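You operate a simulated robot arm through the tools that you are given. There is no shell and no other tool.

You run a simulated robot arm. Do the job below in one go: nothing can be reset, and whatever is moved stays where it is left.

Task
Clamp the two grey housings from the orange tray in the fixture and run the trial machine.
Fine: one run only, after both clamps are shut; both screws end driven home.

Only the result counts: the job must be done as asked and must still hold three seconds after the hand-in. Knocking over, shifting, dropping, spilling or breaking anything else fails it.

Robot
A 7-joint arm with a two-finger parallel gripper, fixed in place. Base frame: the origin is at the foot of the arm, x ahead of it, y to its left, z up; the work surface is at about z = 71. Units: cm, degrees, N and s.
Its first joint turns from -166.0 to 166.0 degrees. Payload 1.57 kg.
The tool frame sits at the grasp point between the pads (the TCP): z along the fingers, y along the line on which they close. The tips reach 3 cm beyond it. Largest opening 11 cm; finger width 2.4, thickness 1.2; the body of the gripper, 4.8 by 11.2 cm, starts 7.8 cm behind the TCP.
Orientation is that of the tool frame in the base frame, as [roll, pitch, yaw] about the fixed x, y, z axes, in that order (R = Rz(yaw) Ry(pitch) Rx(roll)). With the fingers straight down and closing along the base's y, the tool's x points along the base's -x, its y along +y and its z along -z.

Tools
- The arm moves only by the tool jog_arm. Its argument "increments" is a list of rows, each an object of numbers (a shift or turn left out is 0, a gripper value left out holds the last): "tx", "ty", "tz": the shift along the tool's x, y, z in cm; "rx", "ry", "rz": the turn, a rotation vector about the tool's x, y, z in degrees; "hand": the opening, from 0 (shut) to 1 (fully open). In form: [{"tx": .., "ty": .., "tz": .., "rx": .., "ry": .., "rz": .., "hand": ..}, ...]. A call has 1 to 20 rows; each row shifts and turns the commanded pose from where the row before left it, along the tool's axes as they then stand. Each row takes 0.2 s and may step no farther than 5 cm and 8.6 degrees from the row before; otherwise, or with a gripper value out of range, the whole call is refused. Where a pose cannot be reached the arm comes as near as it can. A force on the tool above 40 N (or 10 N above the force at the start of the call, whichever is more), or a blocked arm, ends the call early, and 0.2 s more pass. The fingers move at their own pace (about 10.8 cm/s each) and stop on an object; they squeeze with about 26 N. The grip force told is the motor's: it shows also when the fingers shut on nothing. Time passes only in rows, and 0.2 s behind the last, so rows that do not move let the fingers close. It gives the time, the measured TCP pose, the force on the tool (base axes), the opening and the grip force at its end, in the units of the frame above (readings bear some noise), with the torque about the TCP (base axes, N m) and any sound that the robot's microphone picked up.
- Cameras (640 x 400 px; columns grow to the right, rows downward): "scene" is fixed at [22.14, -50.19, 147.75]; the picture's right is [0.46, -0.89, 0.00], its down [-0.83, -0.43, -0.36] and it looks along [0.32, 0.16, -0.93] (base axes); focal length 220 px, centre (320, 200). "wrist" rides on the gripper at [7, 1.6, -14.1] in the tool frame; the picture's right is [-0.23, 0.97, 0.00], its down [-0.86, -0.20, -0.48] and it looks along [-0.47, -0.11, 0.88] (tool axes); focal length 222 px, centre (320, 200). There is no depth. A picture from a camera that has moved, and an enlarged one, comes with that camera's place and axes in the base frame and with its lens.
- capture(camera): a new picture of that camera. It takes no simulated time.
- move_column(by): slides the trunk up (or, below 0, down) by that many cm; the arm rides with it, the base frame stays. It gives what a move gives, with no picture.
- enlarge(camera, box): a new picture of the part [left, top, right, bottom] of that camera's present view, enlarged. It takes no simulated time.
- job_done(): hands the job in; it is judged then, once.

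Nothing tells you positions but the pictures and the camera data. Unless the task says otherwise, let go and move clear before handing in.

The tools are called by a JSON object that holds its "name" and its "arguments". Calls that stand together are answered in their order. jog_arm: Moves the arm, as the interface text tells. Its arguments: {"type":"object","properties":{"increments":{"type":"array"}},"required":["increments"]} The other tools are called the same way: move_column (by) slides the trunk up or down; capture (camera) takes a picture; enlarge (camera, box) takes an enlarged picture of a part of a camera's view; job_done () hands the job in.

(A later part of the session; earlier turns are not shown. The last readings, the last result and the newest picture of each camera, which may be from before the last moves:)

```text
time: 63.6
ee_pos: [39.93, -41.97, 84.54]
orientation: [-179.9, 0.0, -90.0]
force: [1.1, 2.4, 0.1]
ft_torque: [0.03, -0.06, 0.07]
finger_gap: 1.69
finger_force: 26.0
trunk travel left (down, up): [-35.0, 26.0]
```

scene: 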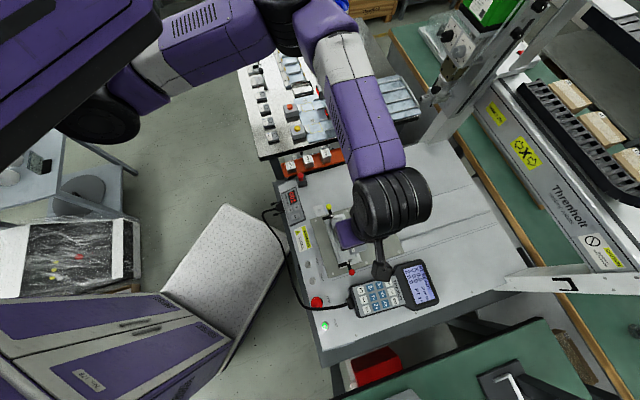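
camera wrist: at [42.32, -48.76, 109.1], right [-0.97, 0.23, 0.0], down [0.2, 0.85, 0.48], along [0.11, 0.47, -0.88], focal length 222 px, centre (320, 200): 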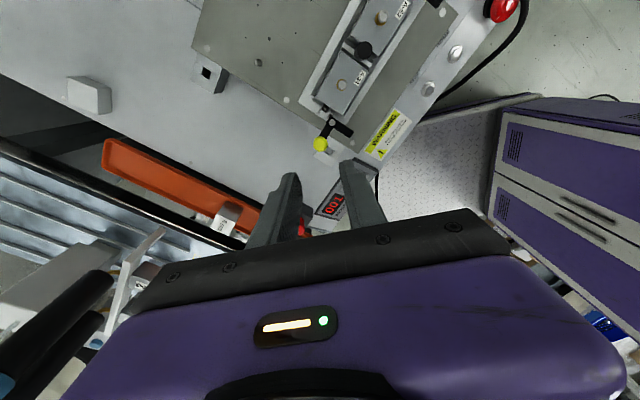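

{"name": "jog_arm", "arguments": {"increments": [{"tx": 0.15, "ty": 0.12}, {}]}}

{"name": "enlarge", "arguments": {"camera": "wrist", "box": [240, 90, 400, 230]}}

```text
time: 64.2
ee_pos: [39.85, -42.14, 84.48]
orientation: [-179.9, 0.0, -90.0]
force: [3.1, 6.7, 0.9]
ft_torque: [0.01, -0.13, 0.1]
finger_gap: 1.71
finger_force: 25.9
trunk travel left (down, up): [-35.0, 26.0]
```

```text
2.86 times, centred on (320, 160) of wrist
camera zoom: at [38.31, -49.1, 98.59], right [-0.97, 0.23, 0.0], down [0.2, 0.85, 0.48], along [0.11, 0.47, -0.88], focal length 635 px, centre (320, 314)
```

zoom: 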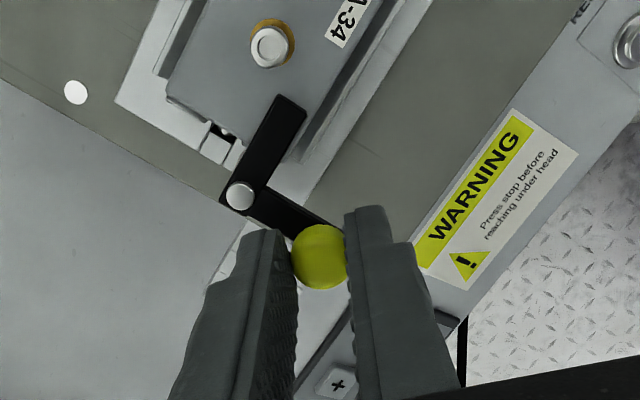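

The resistance is rising, so the yellow clamp is at its stop and shut. I'll release, rise and check.

{"name": "jog_arm", "arguments": {"increments": [{"tx": -0.15, "ty": -0.12}, {"hand": 0.3}, {}, {}, {"tz": -2}, {"tz": -4}, {"tz": -5}, {}]}}

{"name": "enlarge", "arguments": {"camera": "wrist", "box": [240, 20, 420, 200]}}

{"name": "enlarge", "arguments": {"camera": "scene", "box": [310, 190, 370, 280]}}

```text
time: 66.0
ee_pos: [39.85, -42.15, 95.51]
orientation: [-180.0, -0.1, -90.0]
force: [-0.1, -0.1, 1.2]
ft_torque: [-0.03, 0.02, -0.03]
finger_gap: 3.31
finger_force: 0.1
trunk travel left (down, up): [-35.0, 26.0]
```

```text
2.22 times, centred on (330, 110) of wrist
camera zoom: at [38.33, -49.06, 109.5], right [-0.97, 0.23, 0.0], down [0.2, 0.85, 0.48], along [0.11, 0.47, -0.88], focal length 494 px, centre (298, 400)
```

zoom: 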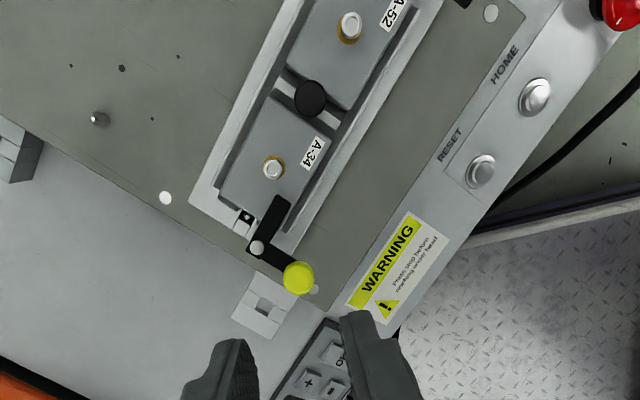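

```text
4.44 times, centred on (340, 235) of scene
camera zoom: at [22.14, -50.19, 147.75], right [0.46, -0.89, 0.0], down [-0.83, -0.43, -0.36], along [0.32, 0.16, -0.93], focal length 978 px, centre (231, 44)
```

zoom: 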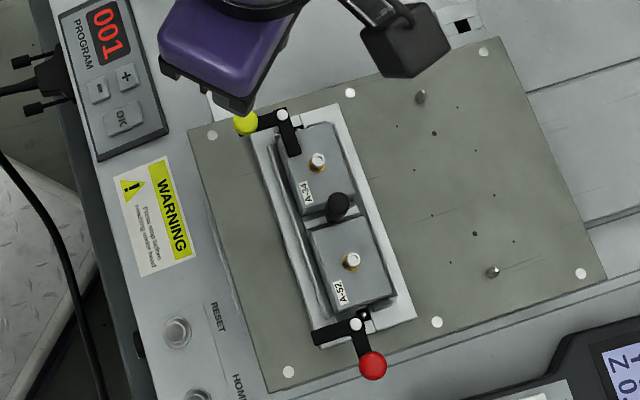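

Yellow clamp is shut. Now to the red knob near (29.3,-56.4), with the hand at yaw 180.

{"name": "jog_arm", "arguments": {"increments": [{"rz": 8.2}, {"rz": 8.2}, {"rz": 8.2}, {"rz": 8.2}, {"rz": 8.2}, {"rz": 8.2}, {"rz": 8.2}, {"rz": 8.2}, {"rz": 8.2}, {"rz": 8.2}, {"rz": 8.0}, {"tx": 2.64, "ty": -3.56}, {"tx": 2.64, "ty": -3.56}, {"tx": 2.64, "ty": -3.56}, {"tx": 2.64, "ty": -3.56}, {}]}}

{"name": "capture", "arguments": {"camera": "wrist"}}

{"name": "enlarge", "arguments": {"camera": "wrist", "box": [240, 60, 400, 220]}}

```text
time: 69.4
ee_pos: [29.24, -56.16, 95.51]
orientation: [-180.0, 0.0, 179.9]
force: [0.8, 0.2, -0.6]
ft_torque: [-0.04, 0.02, -0.02]
finger_gap: 3.32
finger_force: 0.1
trunk travel left (down, up): [-35.0, 26.0]
```

```text
taken
camera wrist: at [22.34, -54.55, 109.54], right [0.23, 0.97, 0.0], down [0.85, -0.2, 0.48], along [0.47, -0.11, -0.88], focal length 222 px, centre (320, 200)
```

wrist: 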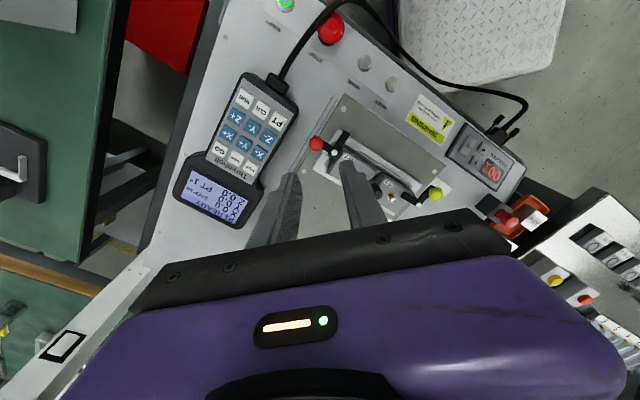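

```text
2.50 times, centred on (320, 140) of wrist
camera zoom: at [22.34, -54.55, 109.54], right [0.23, 0.97, 0.0], down [0.85, -0.2, 0.48], along [0.47, -0.11, -0.88], focal length 555 px, centre (320, 350)
```

zoom: 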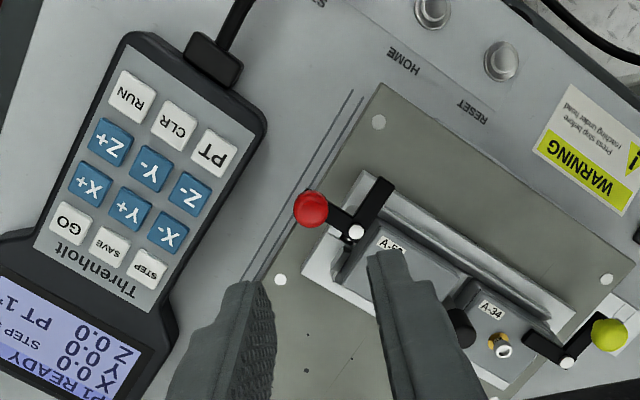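

The red knob is at about (29.1,-56.65). I'll align on it, descend and grip.

{"name": "jog_arm", "arguments": {"increments": [{"tx": 0.1, "ty": -0.45, "tz": 3}, {"tz": 4}, {"tz": 2.5}, {"tz": 1.6}, {}]}}

{"name": "enlarge", "arguments": {"camera": "wrist", "box": [240, 90, 400, 230]}}

```text
time: 70.6
ee_pos: [29.22, -56.47, 84.55]
orientation: [-179.9, 0.0, 179.9]
force: [-0.4, 0.5, -0.8]
ft_torque: [-0.03, -0.01, -0.01]
finger_gap: 3.3
finger_force: 0.1
trunk travel left (down, up): [-35.0, 26.0]
```

```text
2.86 times, centred on (320, 160) of wrist
camera zoom: at [22.37, -54.9, 98.56], right [0.23, 0.97, 0.0], down [0.85, -0.2, 0.48], along [0.47, -0.11, -0.88], focal length 635 px, centre (320, 314)
```

zoom: 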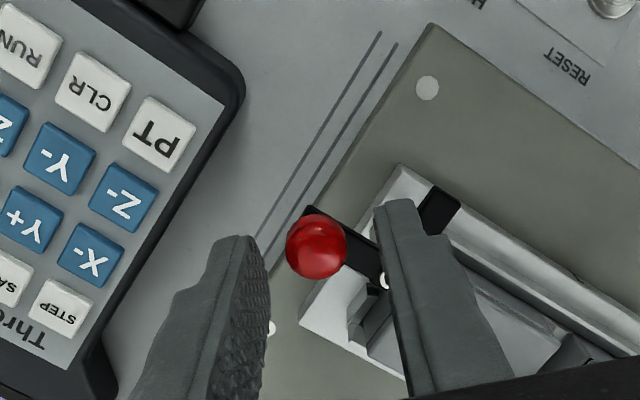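

The knob is between the pads. Gripping it.

{"name": "jog_arm", "arguments": {"increments": [{"tx": 0.1, "ty": -0.1, "tz": 0.15}, {"hand": 0.1}, {}, {}]}}

```text
time: 71.6
ee_pos: [29.21, -56.71, 84.22]
orientation: [180.0, 0.1, 179.9]
force: [0.6, 1.9, 2.2]
ft_torque: [0.1, -0.19, -0.04]
finger_gap: 1.71
finger_force: 26.0
trunk travel left (down, up): [-35.0, 26.0]
```

Gripped at 1.71 cm. Swinging the red lever 90° toward the front.

{"name": "jog_arm", "arguments": {"increments": [{"tx": 0.427, "ty": 0.577}, {"tx": 0.263, "ty": 0.668}, {"tx": 0.082, "ty": 0.713}, {}]}}

{"name": "enlarge", "arguments": {"camera": "wrist", "box": [240, 90, 400, 230]}}

```text
time: 72.6
ee_pos: [28.25, -54.74, 84.36]
orientation: [179.9, -0.1, 179.9]
force: [-5.9, -5.3, 5.5]
ft_torque: [-0.26, 0.54, -0.17]
finger_gap: 1.69
finger_force: 25.8
trunk travel left (down, up): [-35.0, 26.0]
```

```text
2.86 times, centred on (320, 160) of wrist
camera zoom: at [21.38, -53.14, 98.41], right [0.23, 0.97, 0.0], down [0.86, -0.2, 0.48], along [0.46, -0.11, -0.88], focal length 635 px, centre (320, 314)
```

zoom: 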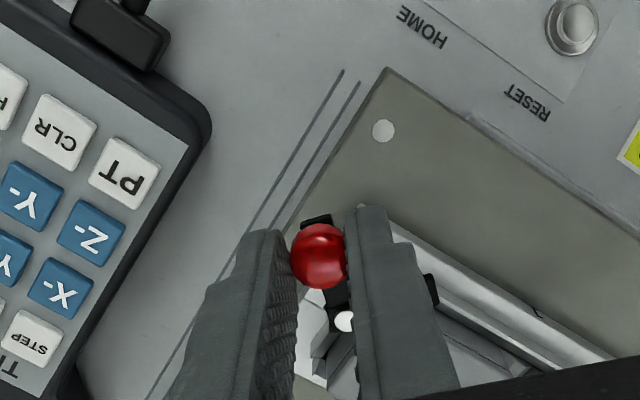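

Moving well with modest forces. Continuing.

{"name": "jog_arm", "arguments": {"increments": [{"tx": -0.107, "ty": 0.71, "tz": -0.05}, {"tx": -0.286, "ty": 0.658}, {}]}}

{"name": "enlarge", "arguments": {"camera": "wrist", "box": [240, 90, 400, 230]}}

```text
time: 73.4
ee_pos: [28.73, -53.45, 84.21]
orientation: [-180.0, 0.0, 180.0]
force: [-2.1, -6.5, 3.0]
ft_torque: [-0.07, 0.01, -0.16]
finger_gap: 1.72
finger_force: 25.9
trunk travel left (down, up): [-35.0, 26.0]
```

```text
2.86 times, centred on (320, 160) of wrist
camera zoom: at [21.9, -51.84, 98.36], right [0.23, 0.97, 0.0], down [0.85, -0.2, 0.48], along [0.47, -0.11, -0.88], focal length 635 px, centre (320, 314)
```

zoom: 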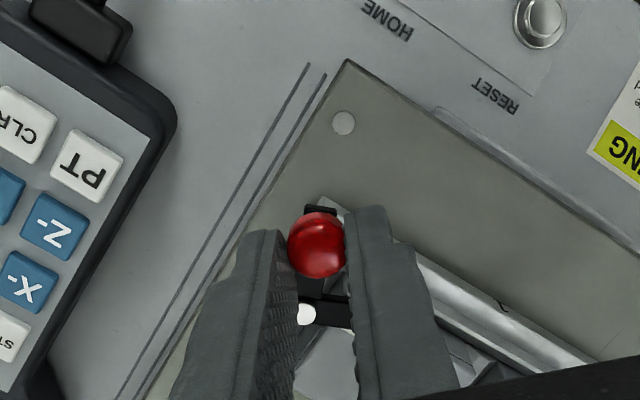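

{"name": "jog_arm", "arguments": {"increments": [{"tx": -0.447, "ty": 0.562}, {}]}}

{"name": "capture", "arguments": {"camera": "wrist"}}

{"name": "enlarge", "arguments": {"camera": "wrist", "box": [240, 90, 400, 230]}}

{"name": "enlarge", "arguments": {"camera": "scene", "box": [310, 220, 370, 280]}}

```text
time: 74.0
ee_pos: [29.18, -52.8, 84.15]
orientation: [179.9, 0.2, 180.0]
force: [-1.0, 1.0, 3.0]
ft_torque: [-0.11, 0.19, -0.01]
finger_gap: 1.69
finger_force: 25.8
trunk travel left (down, up): [-35.0, 26.0]
```

```text
taken
camera wrist: at [22.34, -51.22, 98.33], right [0.23, 0.97, 0.0], down [0.85, -0.2, 0.48], along [0.47, -0.11, -0.88], focal length 222 px, centre (320, 200)
```

wrist: 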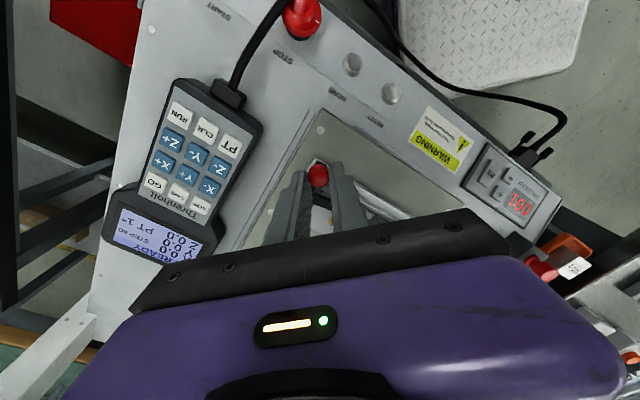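

```text
2.86 times, centred on (320, 160) of wrist
camera zoom: at [22.34, -51.22, 98.33], right [0.23, 0.97, 0.0], down [0.85, -0.2, 0.48], along [0.47, -0.11, -0.88], focal length 635 px, centre (320, 314)
```

zoom: 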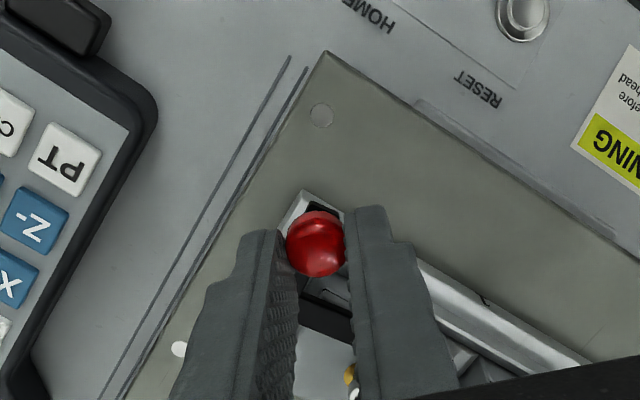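

```text
6.67 times, centred on (340, 250) of scene
camera zoom: at [22.14, -50.19, 147.75], right [0.46, -0.89, 0.0], down [-0.83, -0.43, -0.36], along [0.32, 0.16, -0.93], focal length 1467 px, centre (187, -133)
```

zoom: 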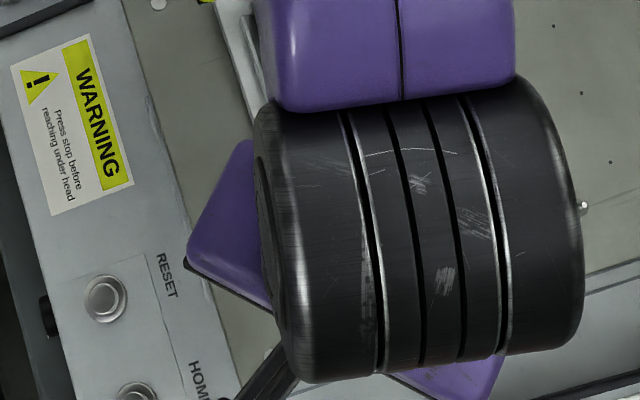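

Nudging a few degrees more to find its stop.

{"name": "jog_arm", "arguments": {"increments": [{"tx": -0.14, "ty": 0.13}, {}]}}

{"name": "jog_arm", "arguments": {"increments": [{"tx": -0.13, "ty": 0.11}, {}]}}

```text
time: 74.6
ee_pos: [29.43, -52.74, 84.26]
orientation: [-180.0, 0.0, 179.8]
force: [-2.1, 1.6, 1.8]
ft_torque: [0.02, 0.1, -0.03]
finger_gap: 1.68
finger_force: 26.3
trunk travel left (down, up): [-35.0, 26.0]
```

```text
time: 75.2
ee_pos: [29.54, -52.61, 84.25]
orientation: [180.0, -0.1, 179.9]
force: [-3.8, -3.2, 0.0]
ft_torque: [-0.06, 0.21, -0.12]
finger_gap: 1.68
finger_force: 25.7
trunk travel left (down, up): [-35.0, 26.0]
```

{"name": "jog_arm", "arguments": {"increments": [{"tx": -0.12, "ty": 0.1}, {}]}}

```text
time: 75.8
ee_pos: [29.52, -52.68, 84.4]
orientation: [179.9, -0.1, 179.9]
force: [-6.7, -8.8, -1.7]
ft_torque: [-0.23, 0.6, -0.05]
finger_gap: 1.68
finger_force: 26.2
trunk travel left (down, up): [-35.0, 26.0]
```

The stop is reached: 11 N with no further motion. I'll ease back, release, rise and check both clamps.

{"name": "jog_arm", "arguments": {"increments": [{"tx": 0.2, "ty": -0.17}, {"hand": 0.3}, {}, {}, {"tz": -2}, {"tz": -4}, {"tz": -5}, {"tz": -4}, {}]}}

{"name": "enlarge", "arguments": {"camera": "wrist", "box": [250, 80, 430, 240]}}

{"name": "capture", "arguments": {"camera": "wrist"}}

```text
time: 77.8
ee_pos: [29.29, -52.64, 99.5]
orientation: [180.0, -0.1, -180.0]
force: [0.2, -0.4, 0.2]
ft_torque: [0.02, 0.03, 0.0]
finger_gap: 3.29
finger_force: 0.1
trunk travel left (down, up): [-35.0, 26.0]
```

```text
2.50 times, centred on (340, 160) of wrist
camera zoom: at [22.5, -51.04, 113.54], right [0.23, 0.97, 0.0], down [0.85, -0.2, 0.48], along [0.47, -0.11, -0.88], focal length 555 px, centre (270, 300)
```

zoom: 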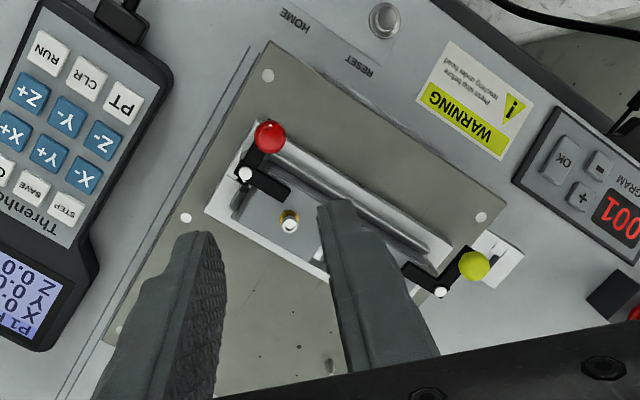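

```text
taken
camera wrist: at [22.5, -51.04, 113.54], right [0.23, 0.97, 0.0], down [0.85, -0.2, 0.48], along [0.47, -0.11, -0.88], focal length 222 px, centre (320, 200)
```

wrist: 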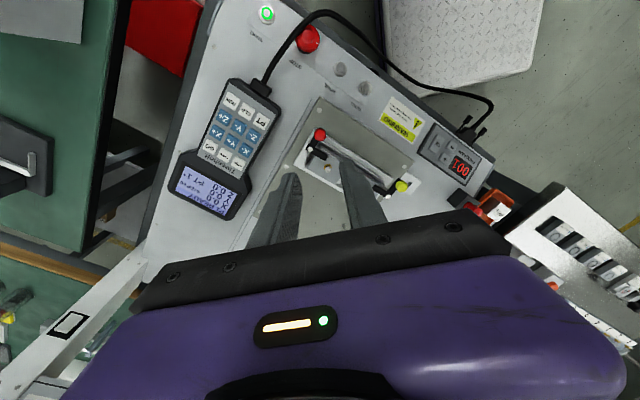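

Both clamps are shut over their housings. Before the single run I'll check for anything governing it: the pendant display, the labels on the gantry and the surrounding notices.

{"name": "enlarge", "arguments": {"camera": "wrist", "box": [165, 140, 245, 225]}}

{"name": "enlarge", "arguments": {"camera": "scene", "box": [455, 0, 535, 50]}}

{"name": "enlarge", "arguments": {"camera": "scene", "box": [425, 30, 485, 110]}}

{"name": "enlarge", "arguments": {"camera": "scene", "box": [480, 90, 640, 280]}}

{"name": "enlarge", "arguments": {"camera": "scene", "box": [280, 280, 360, 340]}}

{"name": "enlarge", "arguments": {"camera": "wrist", "box": [230, 0, 400, 110]}}

```text
4.71 times, centred on (205, 182) of wrist
camera zoom: at [22.5, -51.04, 113.54], right [0.23, 0.97, 0.0], down [0.85, -0.2, 0.48], along [0.47, -0.11, -0.88], focal length 1045 px, centre (861, 282)
```

zoom: 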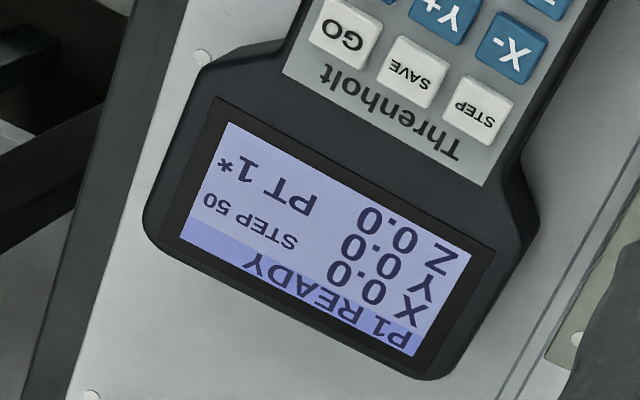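

```text
8.00 times, centred on (495, 25) of scene
camera zoom: at [22.14, -50.19, 147.75], right [0.46, -0.89, 0.0], down [-0.83, -0.43, -0.36], along [0.32, 0.16, -0.93], focal length 1760 px, centre (-1080, 1600)
```

zoom: 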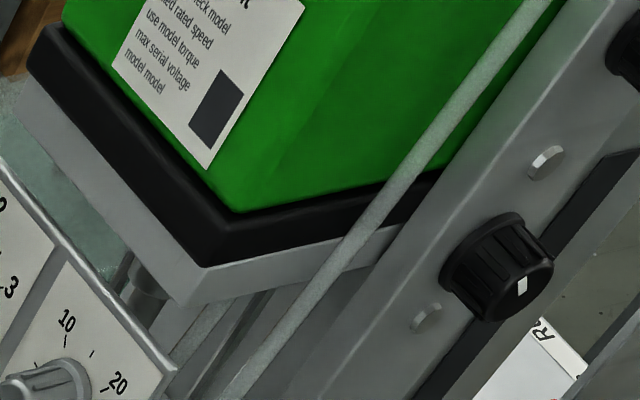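

```text
5.00 times, centred on (455, 70) of scene
camera zoom: at [22.14, -50.19, 147.75], right [0.46, -0.89, 0.0], down [-0.83, -0.43, -0.36], along [0.32, 0.16, -0.93], focal length 1100 px, centre (-355, 850)
```

zoom: 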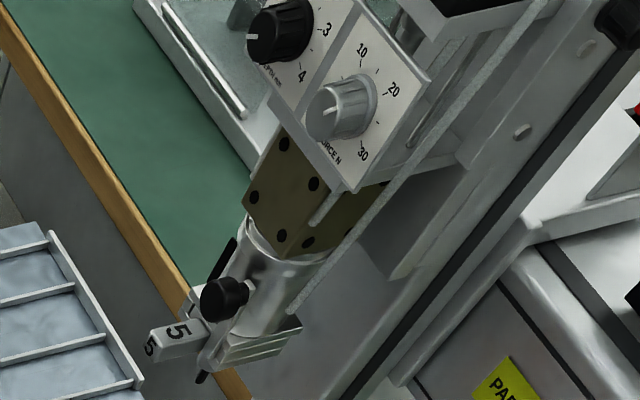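

```text
2.11 times, centred on (560, 185) of scene
camera zoom: at [22.14, -50.19, 147.75], right [0.46, -0.89, 0.0], down [-0.83, -0.43, -0.36], along [0.32, 0.16, -0.93], focal length 463 px, centre (-185, 232)
```

zoom: 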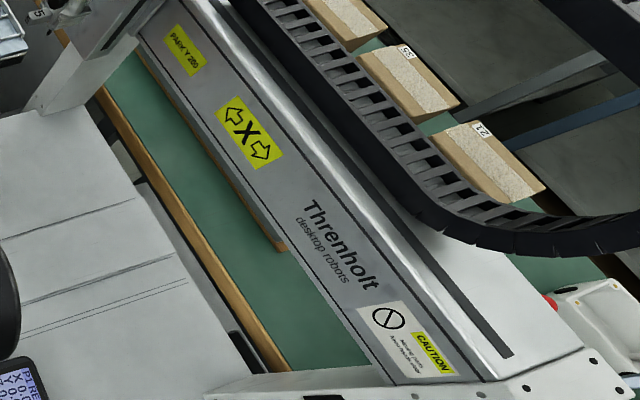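

```text
6.67 times, centred on (320, 310) of scene
camera zoom: at [22.14, -50.19, 147.75], right [0.46, -0.89, 0.0], down [-0.83, -0.43, -0.36], along [0.32, 0.16, -0.93], focal length 1467 px, centre (320, -533)
```

zoom: 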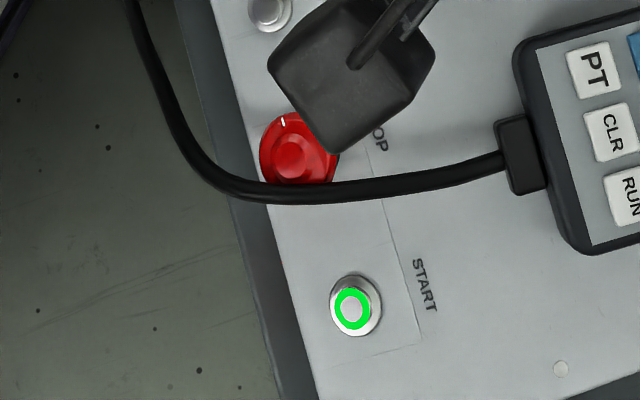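

```text
3.64 times, centred on (315, 55) of wrist
camera zoom: at [22.5, -51.04, 113.54], right [0.23, 0.97, 0.0], down [0.85, -0.2, 0.48], along [0.47, -0.11, -0.88], focal length 808 px, centre (338, 727)
```

zoom: 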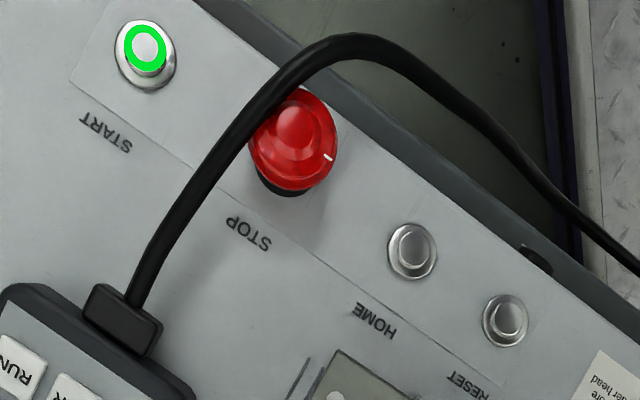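

The depth and force dials are on the head and out of reach. The panel reads 001, the pendant says "P1 READY" and START is lit green, so I'll press START once. First I'll move above it near (13.05,-56.5) with the fingers closed.

{"name": "jog_arm", "arguments": {"increments": [{"tx": 4.06, "ty": -0.965, "hand": 0}, {"tx": 4.06, "ty": -0.965}, {"tx": 4.06, "ty": -0.965}, {"tx": 4.06, "ty": -0.965}, {}, {"tz": 4}, {"tz": 4}, {}]}}

{"name": "capture", "arguments": {"camera": "wrist"}}

{"name": "enlarge", "arguments": {"camera": "wrist", "box": [240, 60, 400, 220]}}

{"name": "capture", "arguments": {"camera": "scene"}}

{"name": "enlarge", "arguments": {"camera": "scene", "box": [310, 190, 370, 280]}}

```text
time: 79.6
ee_pos: [13.17, -56.59, 91.1]
orientation: [179.9, 0.0, 179.9]
force: [-0.1, 0.0, 0.0]
ft_torque: [-0.01, 0.0, -0.03]
finger_gap: 0.0
finger_force: 21.3
trunk travel left (down, up): [-35.0, 26.0]
```

```text
taken
camera wrist: at [6.37, -55.06, 105.28], right [0.23, 0.97, 0.0], down [0.85, -0.2, 0.48], along [0.47, -0.11, -0.88], focal length 222 px, centre (320, 200)
```

wrist: 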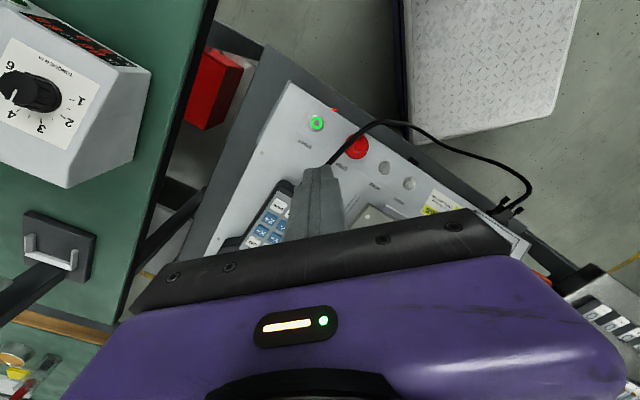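

```text
2.50 times, centred on (320, 140) of wrist
camera zoom: at [6.37, -55.06, 105.28], right [0.23, 0.97, 0.0], down [0.85, -0.2, 0.48], along [0.47, -0.11, -0.88], focal length 555 px, centre (320, 350)
```

zoom: 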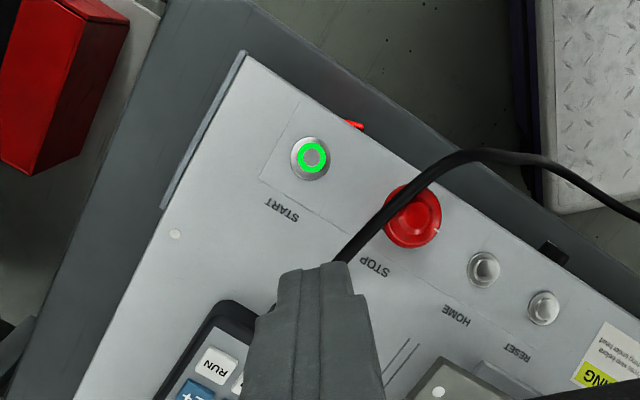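

```text
taken
```

scene: 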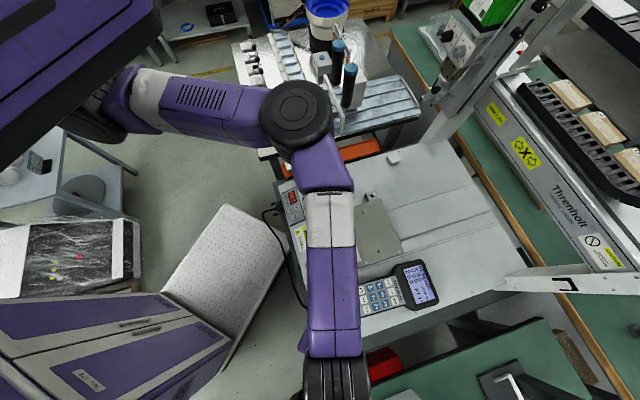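

```text
4.44 times, centred on (340, 235) of scene
camera zoom: at [22.14, -50.19, 147.75], right [0.46, -0.89, 0.0], down [-0.83, -0.43, -0.36], along [0.32, 0.16, -0.93], focal length 978 px, centre (231, 44)
```

zoom: 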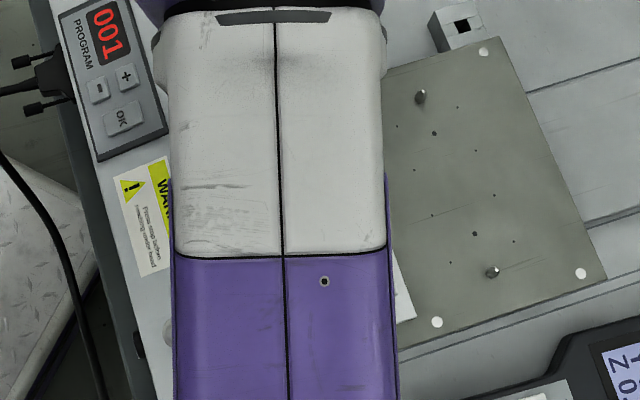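

Combining the views puts START lower and closer in than I thought, at about (12.2,-56.95,70.6). I'll correct, descend partway and re-check.

{"name": "jog_arm", "arguments": {"increments": [{"tx": 0.97, "ty": -0.36, "tz": 3}, {"tz": 4}, {"tz": 4}, {}]}}

{"name": "enlarge", "arguments": {"camera": "wrist", "box": [240, 60, 400, 220]}}

{"name": "capture", "arguments": {"camera": "scene"}}

```text
time: 80.6
ee_pos: [12.41, -57.01, 80.31]
orientation: [-179.9, 0.0, -180.0]
force: [0.4, 0.5, 0.4]
ft_torque: [-0.01, -0.01, 0.0]
finger_gap: 0.0
finger_force: 21.7
trunk travel left (down, up): [-35.0, 26.0]
```

```text
2.50 times, centred on (320, 140) of wrist
camera zoom: at [5.42, -55.42, 94.45], right [0.23, 0.97, 0.0], down [0.85, -0.2, 0.48], along [0.47, -0.11, -0.88], focal length 555 px, centre (320, 350)
```

zoom: 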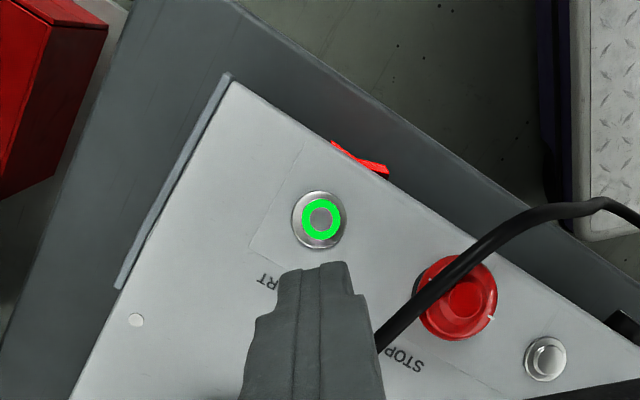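

```text
taken
```

scene: 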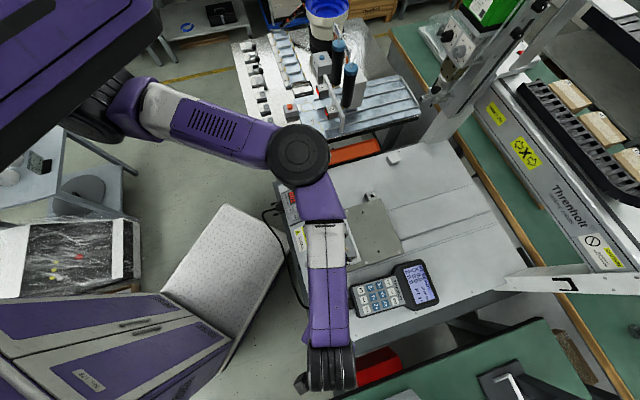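

The button is at about (12.05,-57.0), z about 70. I'll shift slightly and descend to just above it.

{"name": "jog_arm", "arguments": {"increments": [{"tx": 0.3, "tz": 2}, {"tz": 2}, {"tz": 1.2}, {}]}}

{"name": "enlarge", "arguments": {"camera": "wrist", "box": [240, 100, 400, 240]}}

```text
time: 81.6
ee_pos: [12.05, -56.9, 75.07]
orientation: [180.0, 0.0, 179.8]
force: [-0.1, 0.1, 0.0]
ft_torque: [0.0, -0.02, -0.02]
finger_gap: 0.0
finger_force: 21.9
trunk travel left (down, up): [-35.0, 26.0]
```

```text
2.86 times, centred on (320, 170) of wrist
camera zoom: at [5.11, -55.32, 89.17], right [0.23, 0.97, 0.0], down [0.85, -0.2, 0.48], along [0.47, -0.11, -0.88], focal length 635 px, centre (320, 286)
```

zoom: 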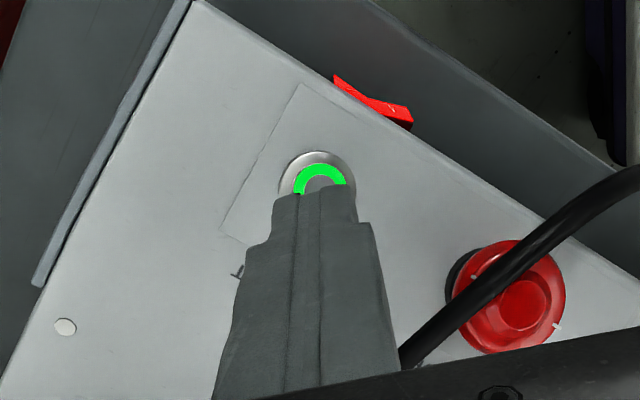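

The tip is centred over START. I'll now lower slowly, watching the force.

{"name": "jog_arm", "arguments": {"increments": [{"tx": 0.15, "tz": 0.5}, {"tz": 0.4}, {}]}}

{"name": "enlarge", "arguments": {"camera": "wrist", "box": [280, 130, 360, 200]}}

```text
time: 82.4
ee_pos: [11.82, -56.94, 74.27]
orientation: [179.9, 0.0, 179.9]
force: [0.7, -0.2, 0.2]
ft_torque: [-0.01, 0.0, -0.01]
finger_gap: 0.01
finger_force: 21.8
trunk travel left (down, up): [-35.0, 26.0]
```

```text
5.71 times, centred on (320, 165) of wrist
camera zoom: at [4.91, -55.34, 88.29], right [0.23, 0.97, 0.0], down [0.85, -0.2, 0.48], along [0.47, -0.11, -0.88], focal length 1269 px, centre (320, 400)
```

zoom: 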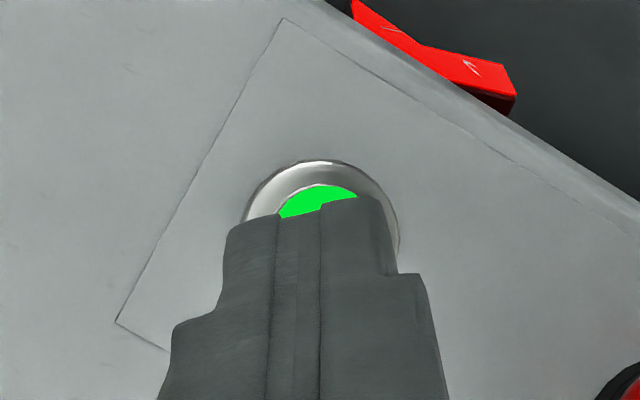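

{"name": "jog_arm", "arguments": {"increments": [{"tz": 0.25}, {"tz": 0.15}, {}]}}

```text
time: 83.2
ee_pos: [11.88, -56.98, 73.85]
orientation: [180.0, 0.0, 179.8]
force: [0.1, -0.9, -0.7]
ft_torque: [0.02, 0.0, 0.01]
finger_gap: 0.01
finger_force: 21.3
trunk travel left (down, up): [-35.0, 26.0]
```

{"name": "jog_arm", "arguments": {"increments": [{"tz": 0.2}, {"tz": 0.15}, {}]}}

{"name": "enlarge", "arguments": {"camera": "wrist", "box": [280, 130, 360, 200]}}

```text
time: 84.0
ee_pos: [11.82, -56.82, 73.43]
orientation: [-180.0, 0.0, 179.8]
force: [-0.8, 0.9, -0.6]
ft_torque: [0.02, -0.01, 0.0]
finger_gap: 0.0
finger_force: 21.7
trunk travel left (down, up): [-35.0, 26.0]
```

```text
5.71 times, centred on (320, 165) of wrist
camera zoom: at [4.9, -55.31, 87.56], right [0.23, 0.97, 0.0], down [0.85, -0.2, 0.48], along [0.47, -0.11, -0.88], focal length 1269 px, centre (320, 400)
```

zoom: 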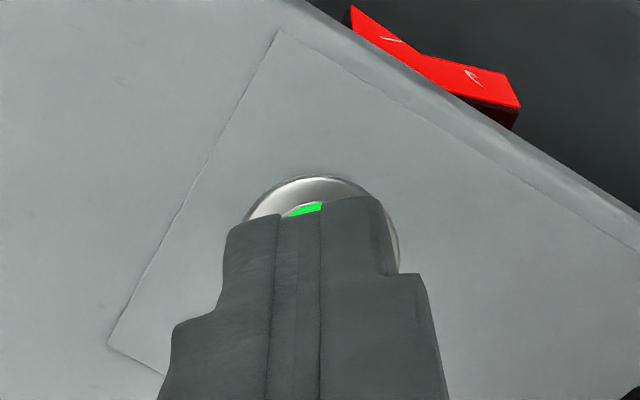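

No contact yet. Continuing in small steps.

{"name": "jog_arm", "arguments": {"increments": [{"tz": 0.2}, {"tz": 0.15}, {}]}}

```text
time: 84.8
ee_pos: [11.7, -56.88, 72.93]
orientation: [180.0, 0.0, 179.9]
force: [-0.2, -0.2, 1.0]
ft_torque: [-0.04, -0.02, 0.01]
finger_gap: 0.0
finger_force: 21.1
trunk travel left (down, up): [-35.0, 26.0]
```

{"name": "jog_arm", "arguments": {"increments": [{"tz": 0.2}, {"tz": 0.1}, {}]}}

{"name": "enlarge", "arguments": {"camera": "wrist", "box": [280, 130, 360, 200]}}

```text
time: 85.6
ee_pos: [11.72, -56.9, 72.83]
orientation: [-179.9, 0.0, 179.9]
force: [2.0, -1.5, 7.5]
ft_torque: [-0.05, -0.1, -0.01]
finger_gap: 0.0
finger_force: 21.4
trunk travel left (down, up): [-35.0, 26.0]
heard: click
```

```text
5.71 times, centred on (320, 165) of wrist
camera zoom: at [4.86, -55.29, 86.93], right [0.23, 0.97, 0.0], down [0.85, -0.2, 0.48], along [0.47, -0.11, -0.88], focal length 1269 px, centre (320, 400)
```

zoom: 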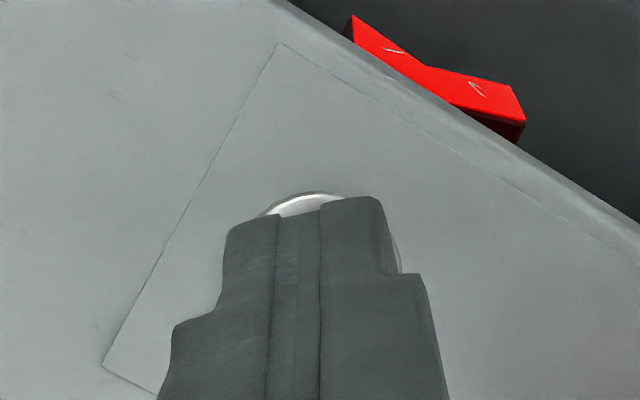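

A click was heard, so START has been pressed once. I'll lift straight up in one clean move and check whether the machine is running.

{"name": "jog_arm", "arguments": {"increments": [{"tz": -2}, {"tz": -4}, {"tz": -4}, {"tz": -4}, {}]}}

{"name": "capture", "arguments": {"camera": "scene"}}

{"name": "capture", "arguments": {"camera": "wrist"}}

```text
time: 86.8
ee_pos: [11.68, -57.19, 86.89]
orientation: [179.9, 0.0, 179.8]
force: [0.2, 0.0, -0.5]
ft_torque: [0.0, 0.02, 0.03]
finger_gap: 0.02
finger_force: 21.1
trunk travel left (down, up): [-35.0, 26.0]
```

```text
taken
```

scene: 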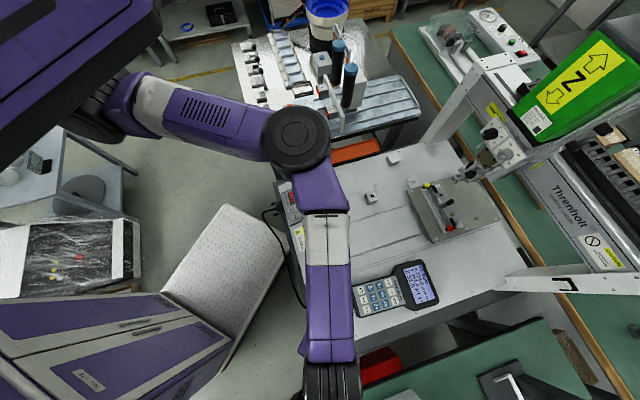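

```text
taken
camera wrist: at [4.84, -55.51, 100.98], right [0.23, 0.97, 0.0], down [0.85, -0.2, 0.48], along [0.47, -0.11, -0.88], focal length 222 px, centre (320, 200)
```

wrist: 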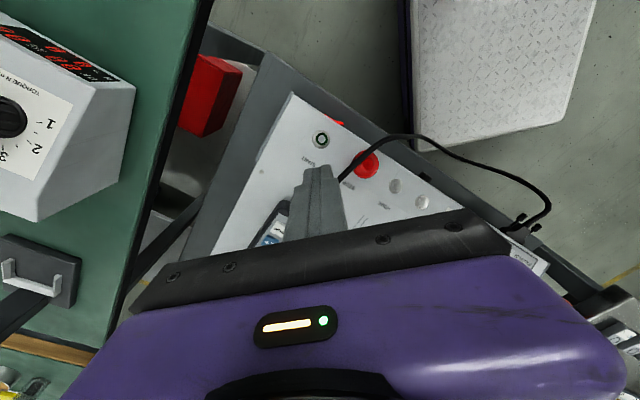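

The machine is running: the plate has moved under the gantry and the head is coming over. The arm is clear, so I'll wait and watch.

{"name": "jog_arm", "arguments": {"increments": [{}, {}, {}, {}, {}, {}, {}, {}, {}, {}]}}

{"name": "enlarge", "arguments": {"camera": "scene", "box": [380, 130, 520, 250]}}

{"name": "jog_arm", "arguments": {"increments": [{}, {}, {}, {}, {}, {}, {}, {}, {}, {}, {}, {}, {}, {}, {}]}}

{"name": "capture", "arguments": {"camera": "scene"}}

{"name": "enlarge", "arguments": {"camera": "scene", "box": [380, 130, 520, 250]}}

```text
time: 89.0
ee_pos: [11.68, -57.19, 86.89]
orientation: [-179.9, 0.0, 179.9]
force: [0.8, -0.2, 0.0]
ft_torque: [-0.02, -0.01, 0.02]
finger_gap: 0.0
finger_force: 21.6
trunk travel left (down, up): [-35.0, 26.0]
```

```text
3.33 times, centred on (450, 190) of scene
camera zoom: at [22.14, -50.19, 147.75], right [0.46, -0.89, 0.0], down [-0.83, -0.43, -0.36], along [0.32, 0.16, -0.93], focal length 733 px, centre (-113, 233)
```

zoom: 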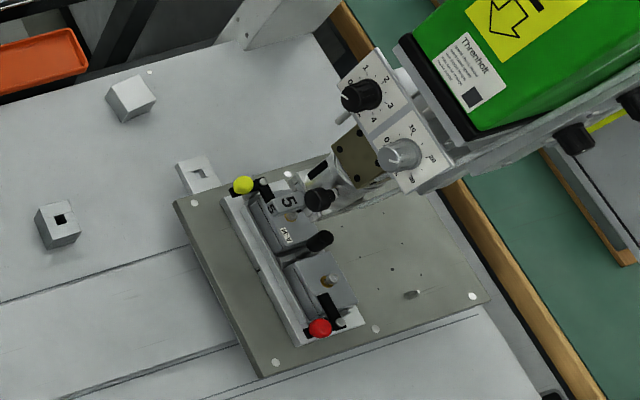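

```text
time: 92.2
ee_pos: [11.72, -57.14, 86.82]
orientation: [-180.0, 0.0, 179.9]
force: [-0.7, -0.4, 0.5]
ft_torque: [0.02, 0.01, -0.01]
finger_gap: 0.02
finger_force: 21.4
trunk travel left (down, up): [-35.0, 26.0]
```

```text
taken
```

scene: 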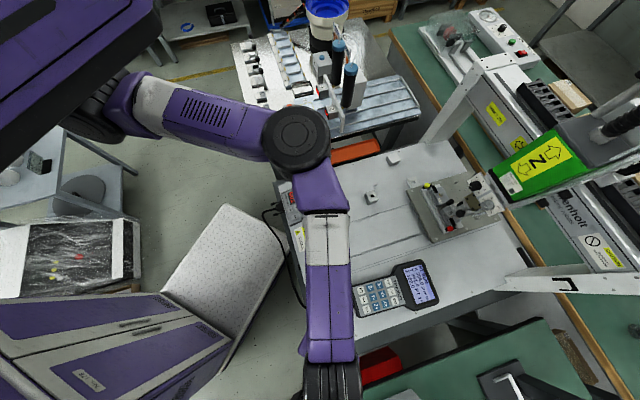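

```text
3.33 times, centred on (450, 190) of scene
camera zoom: at [22.14, -50.19, 147.75], right [0.46, -0.89, 0.0], down [-0.83, -0.43, -0.36], along [0.32, 0.16, -0.93], focal length 733 px, centre (-113, 233)
```

zoom: 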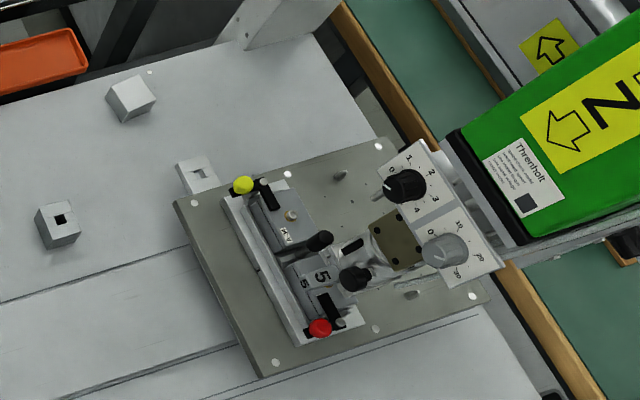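

It has finished the A-34 screw and is now on the A-52 screw. I'll keep waiting for the cycle to end.

{"name": "jog_arm", "arguments": {"increments": [{}, {}, {}, {}, {}, {}, {}, {}, {}, {}, {}, {}, {}, {}, {}, {}, {}, {}, {}, {}]}}

{"name": "capture", "arguments": {"camera": "scene"}}

{"name": "enlarge", "arguments": {"camera": "scene", "box": [340, 255, 445, 320]}}

```text
time: 96.4
ee_pos: [11.72, -57.1, 86.8]
orientation: [-180.0, 0.1, 179.8]
force: [-0.1, -0.6, 0.6]
ft_torque: [0.03, 0.0, 0.0]
finger_gap: 0.0
finger_force: 21.4
trunk travel left (down, up): [-35.0, 26.0]
```

```text
taken
```

scene: 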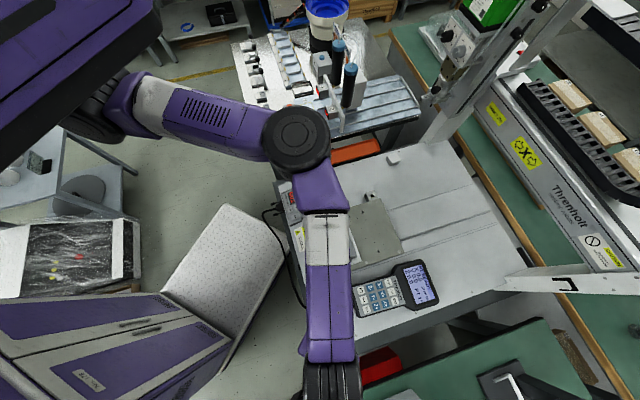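

```text
6.10 times, centred on (392, 288) of scene
camera zoom: at [22.14, -50.19, 147.75], right [0.46, -0.89, 0.0], down [-0.83, -0.43, -0.36], along [0.32, 0.16, -0.93], focal length 1341 px, centre (-122, -333)
```

zoom: 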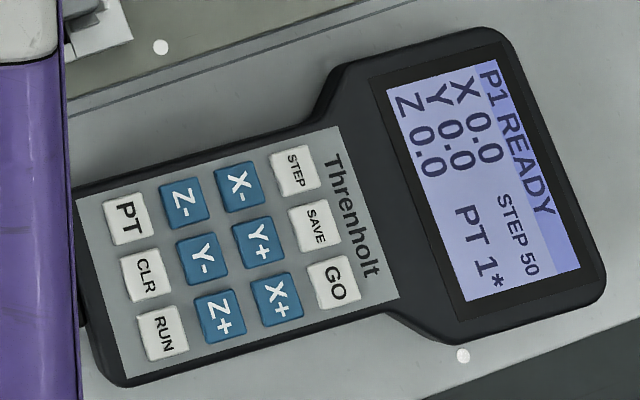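

The cycle is done and the plate is back home with P1 READY showing. I'll rise and move so I can inspect both screws.

{"name": "jog_arm", "arguments": {"increments": [{"tz": -4}, {"tz": -4}, {"tz": -4}, {"tz": -4}, {"tz": -3}, {"tx": -3.5, "ty": 1.5}, {"tx": -3.5, "ty": 1.5}, {"tx": -3.5, "ty": 1.5}, {"tx": -3.5, "ty": 1.5}, {}]}}

{"name": "capture", "arguments": {"camera": "wrist"}}

{"name": "enlarge", "arguments": {"camera": "wrist", "box": [290, 100, 430, 220]}}

{"name": "enlarge", "arguments": {"camera": "scene", "box": [310, 190, 370, 280]}}

```text
time: 98.6
ee_pos: [25.78, -50.73, 105.84]
orientation: [180.0, 0.0, 179.8]
force: [0.1, 0.1, 1.1]
ft_torque: [-0.02, -0.02, 0.0]
finger_gap: 0.0
finger_force: 21.3
trunk travel left (down, up): [-35.0, 26.0]
```

```text
taken
camera wrist: at [18.92, -49.16, 119.89], right [0.23, 0.97, 0.0], down [0.85, -0.2, 0.48], along [0.47, -0.11, -0.88], focal length 222 px, centre (320, 200)
```

wrist: 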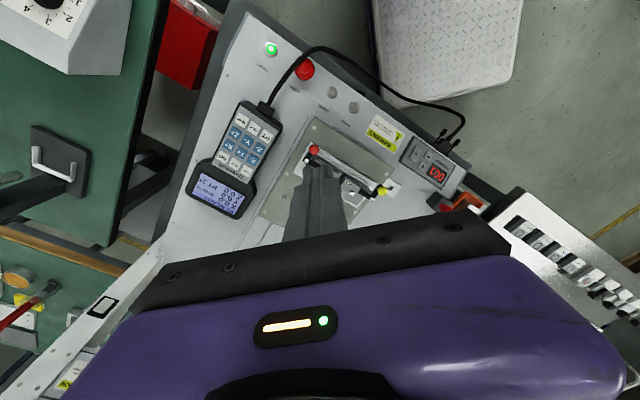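

```text
3.33 times, centred on (360, 160) of wrist
camera zoom: at [18.92, -49.16, 119.89], right [0.23, 0.97, 0.0], down [0.85, -0.2, 0.48], along [0.47, -0.11, -0.88], focal length 740 px, centre (187, 333)
```

zoom: 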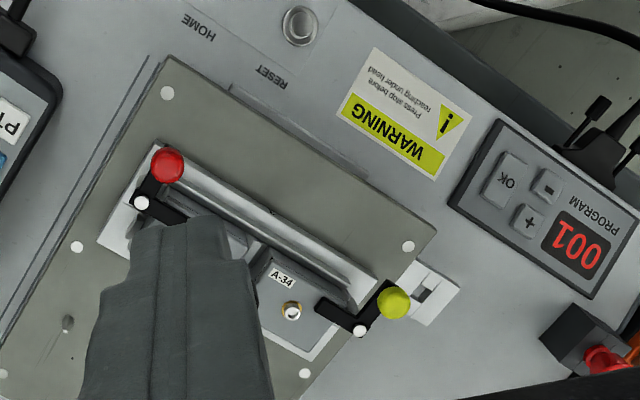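

```text
4.44 times, centred on (340, 235) of scene
camera zoom: at [22.14, -50.19, 147.75], right [0.46, -0.89, 0.0], down [-0.83, -0.43, -0.36], along [0.32, 0.16, -0.93], focal length 978 px, centre (231, 44)
```

zoom: 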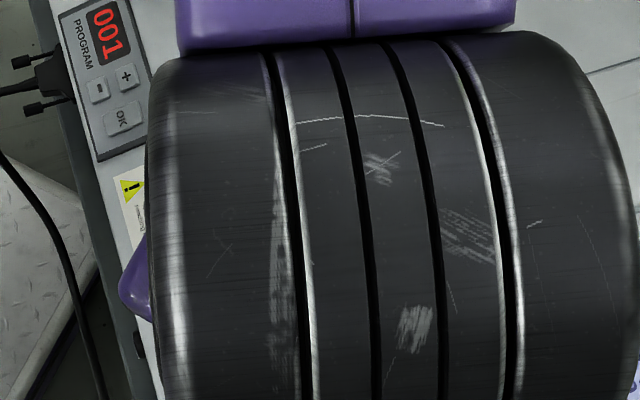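

Clamps are still shut. The arm blocks the view, so I'll move back toward the original park pose and look at both screws.

{"name": "jog_arm", "arguments": {"increments": [{"tz": -2}, {"tz": -2}, {"tx": -3.5, "ty": 3.3}, {"tx": -3.5, "ty": 3.3}, {"tx": -3.5, "ty": 3.3}, {"tx": -3.5, "ty": 3.3}, {"tx": -3.5, "ty": 3.3}, {"tx": -3.5, "ty": 2.5}, {"hand": 0.5}, {}, {}]}}

{"name": "capture", "arguments": {"camera": "scene"}}

{"name": "enlarge", "arguments": {"camera": "scene", "box": [310, 190, 370, 280]}}

{"name": "enlarge", "arguments": {"camera": "scene", "box": [325, 215, 360, 265]}}

{"name": "enlarge", "arguments": {"camera": "wrist", "box": [130, 0, 330, 140]}}

```text
time: 101.0
ee_pos: [46.91, -32.0, 109.69]
orientation: [180.0, 0.1, 179.9]
force: [-0.2, -0.5, 0.5]
ft_torque: [0.01, 0.04, -0.01]
finger_gap: 5.5
finger_force: 0.1
trunk travel left (down, up): [-35.0, 26.0]
```

```text
taken
```

scene: 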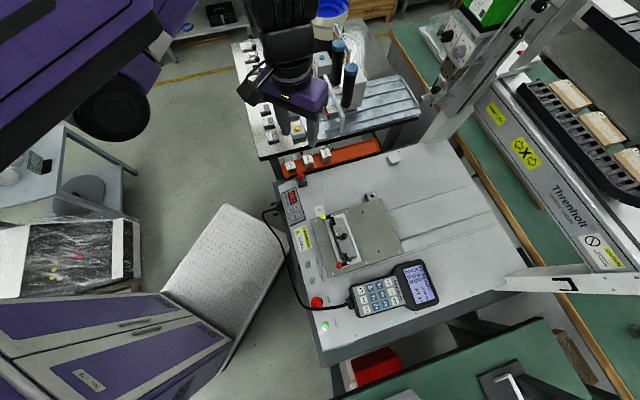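

```text
4.44 times, centred on (340, 235) of scene
camera zoom: at [22.14, -50.19, 147.75], right [0.46, -0.89, 0.0], down [-0.83, -0.43, -0.36], along [0.32, 0.16, -0.93], focal length 978 px, centre (231, 44)
```

zoom: 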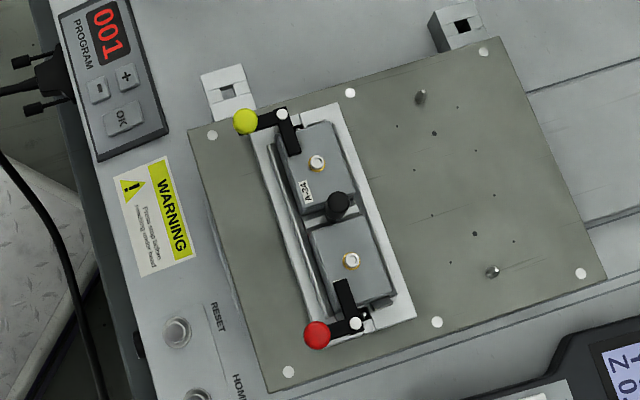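

```text
8.00 times, centred on (342, 240) of scene
camera zoom: at [22.14, -50.19, 147.75], right [0.46, -0.89, 0.0], down [-0.83, -0.43, -0.36], along [0.32, 0.16, -0.93], focal length 1760 px, centre (140, -120)
```

zoom: 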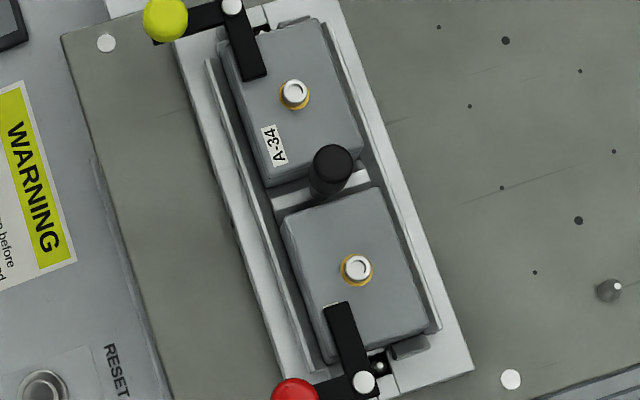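

```text
2.86 times, centred on (230, 70) of wrist
camera zoom: at [40.14, -30.35, 123.74], right [0.23, 0.97, 0.0], down [0.85, -0.2, 0.48], along [0.47, -0.11, -0.88], focal length 635 px, centre (577, 571)
```

zoom: 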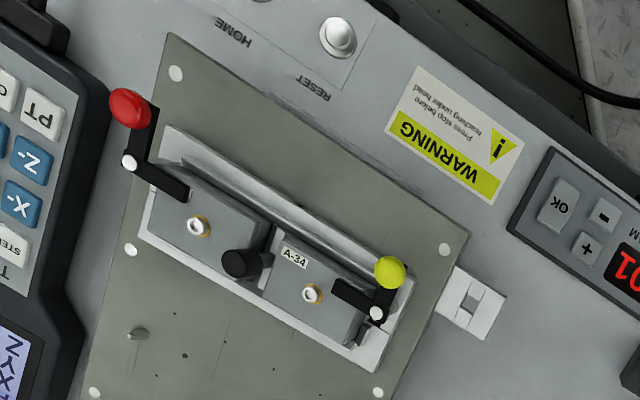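

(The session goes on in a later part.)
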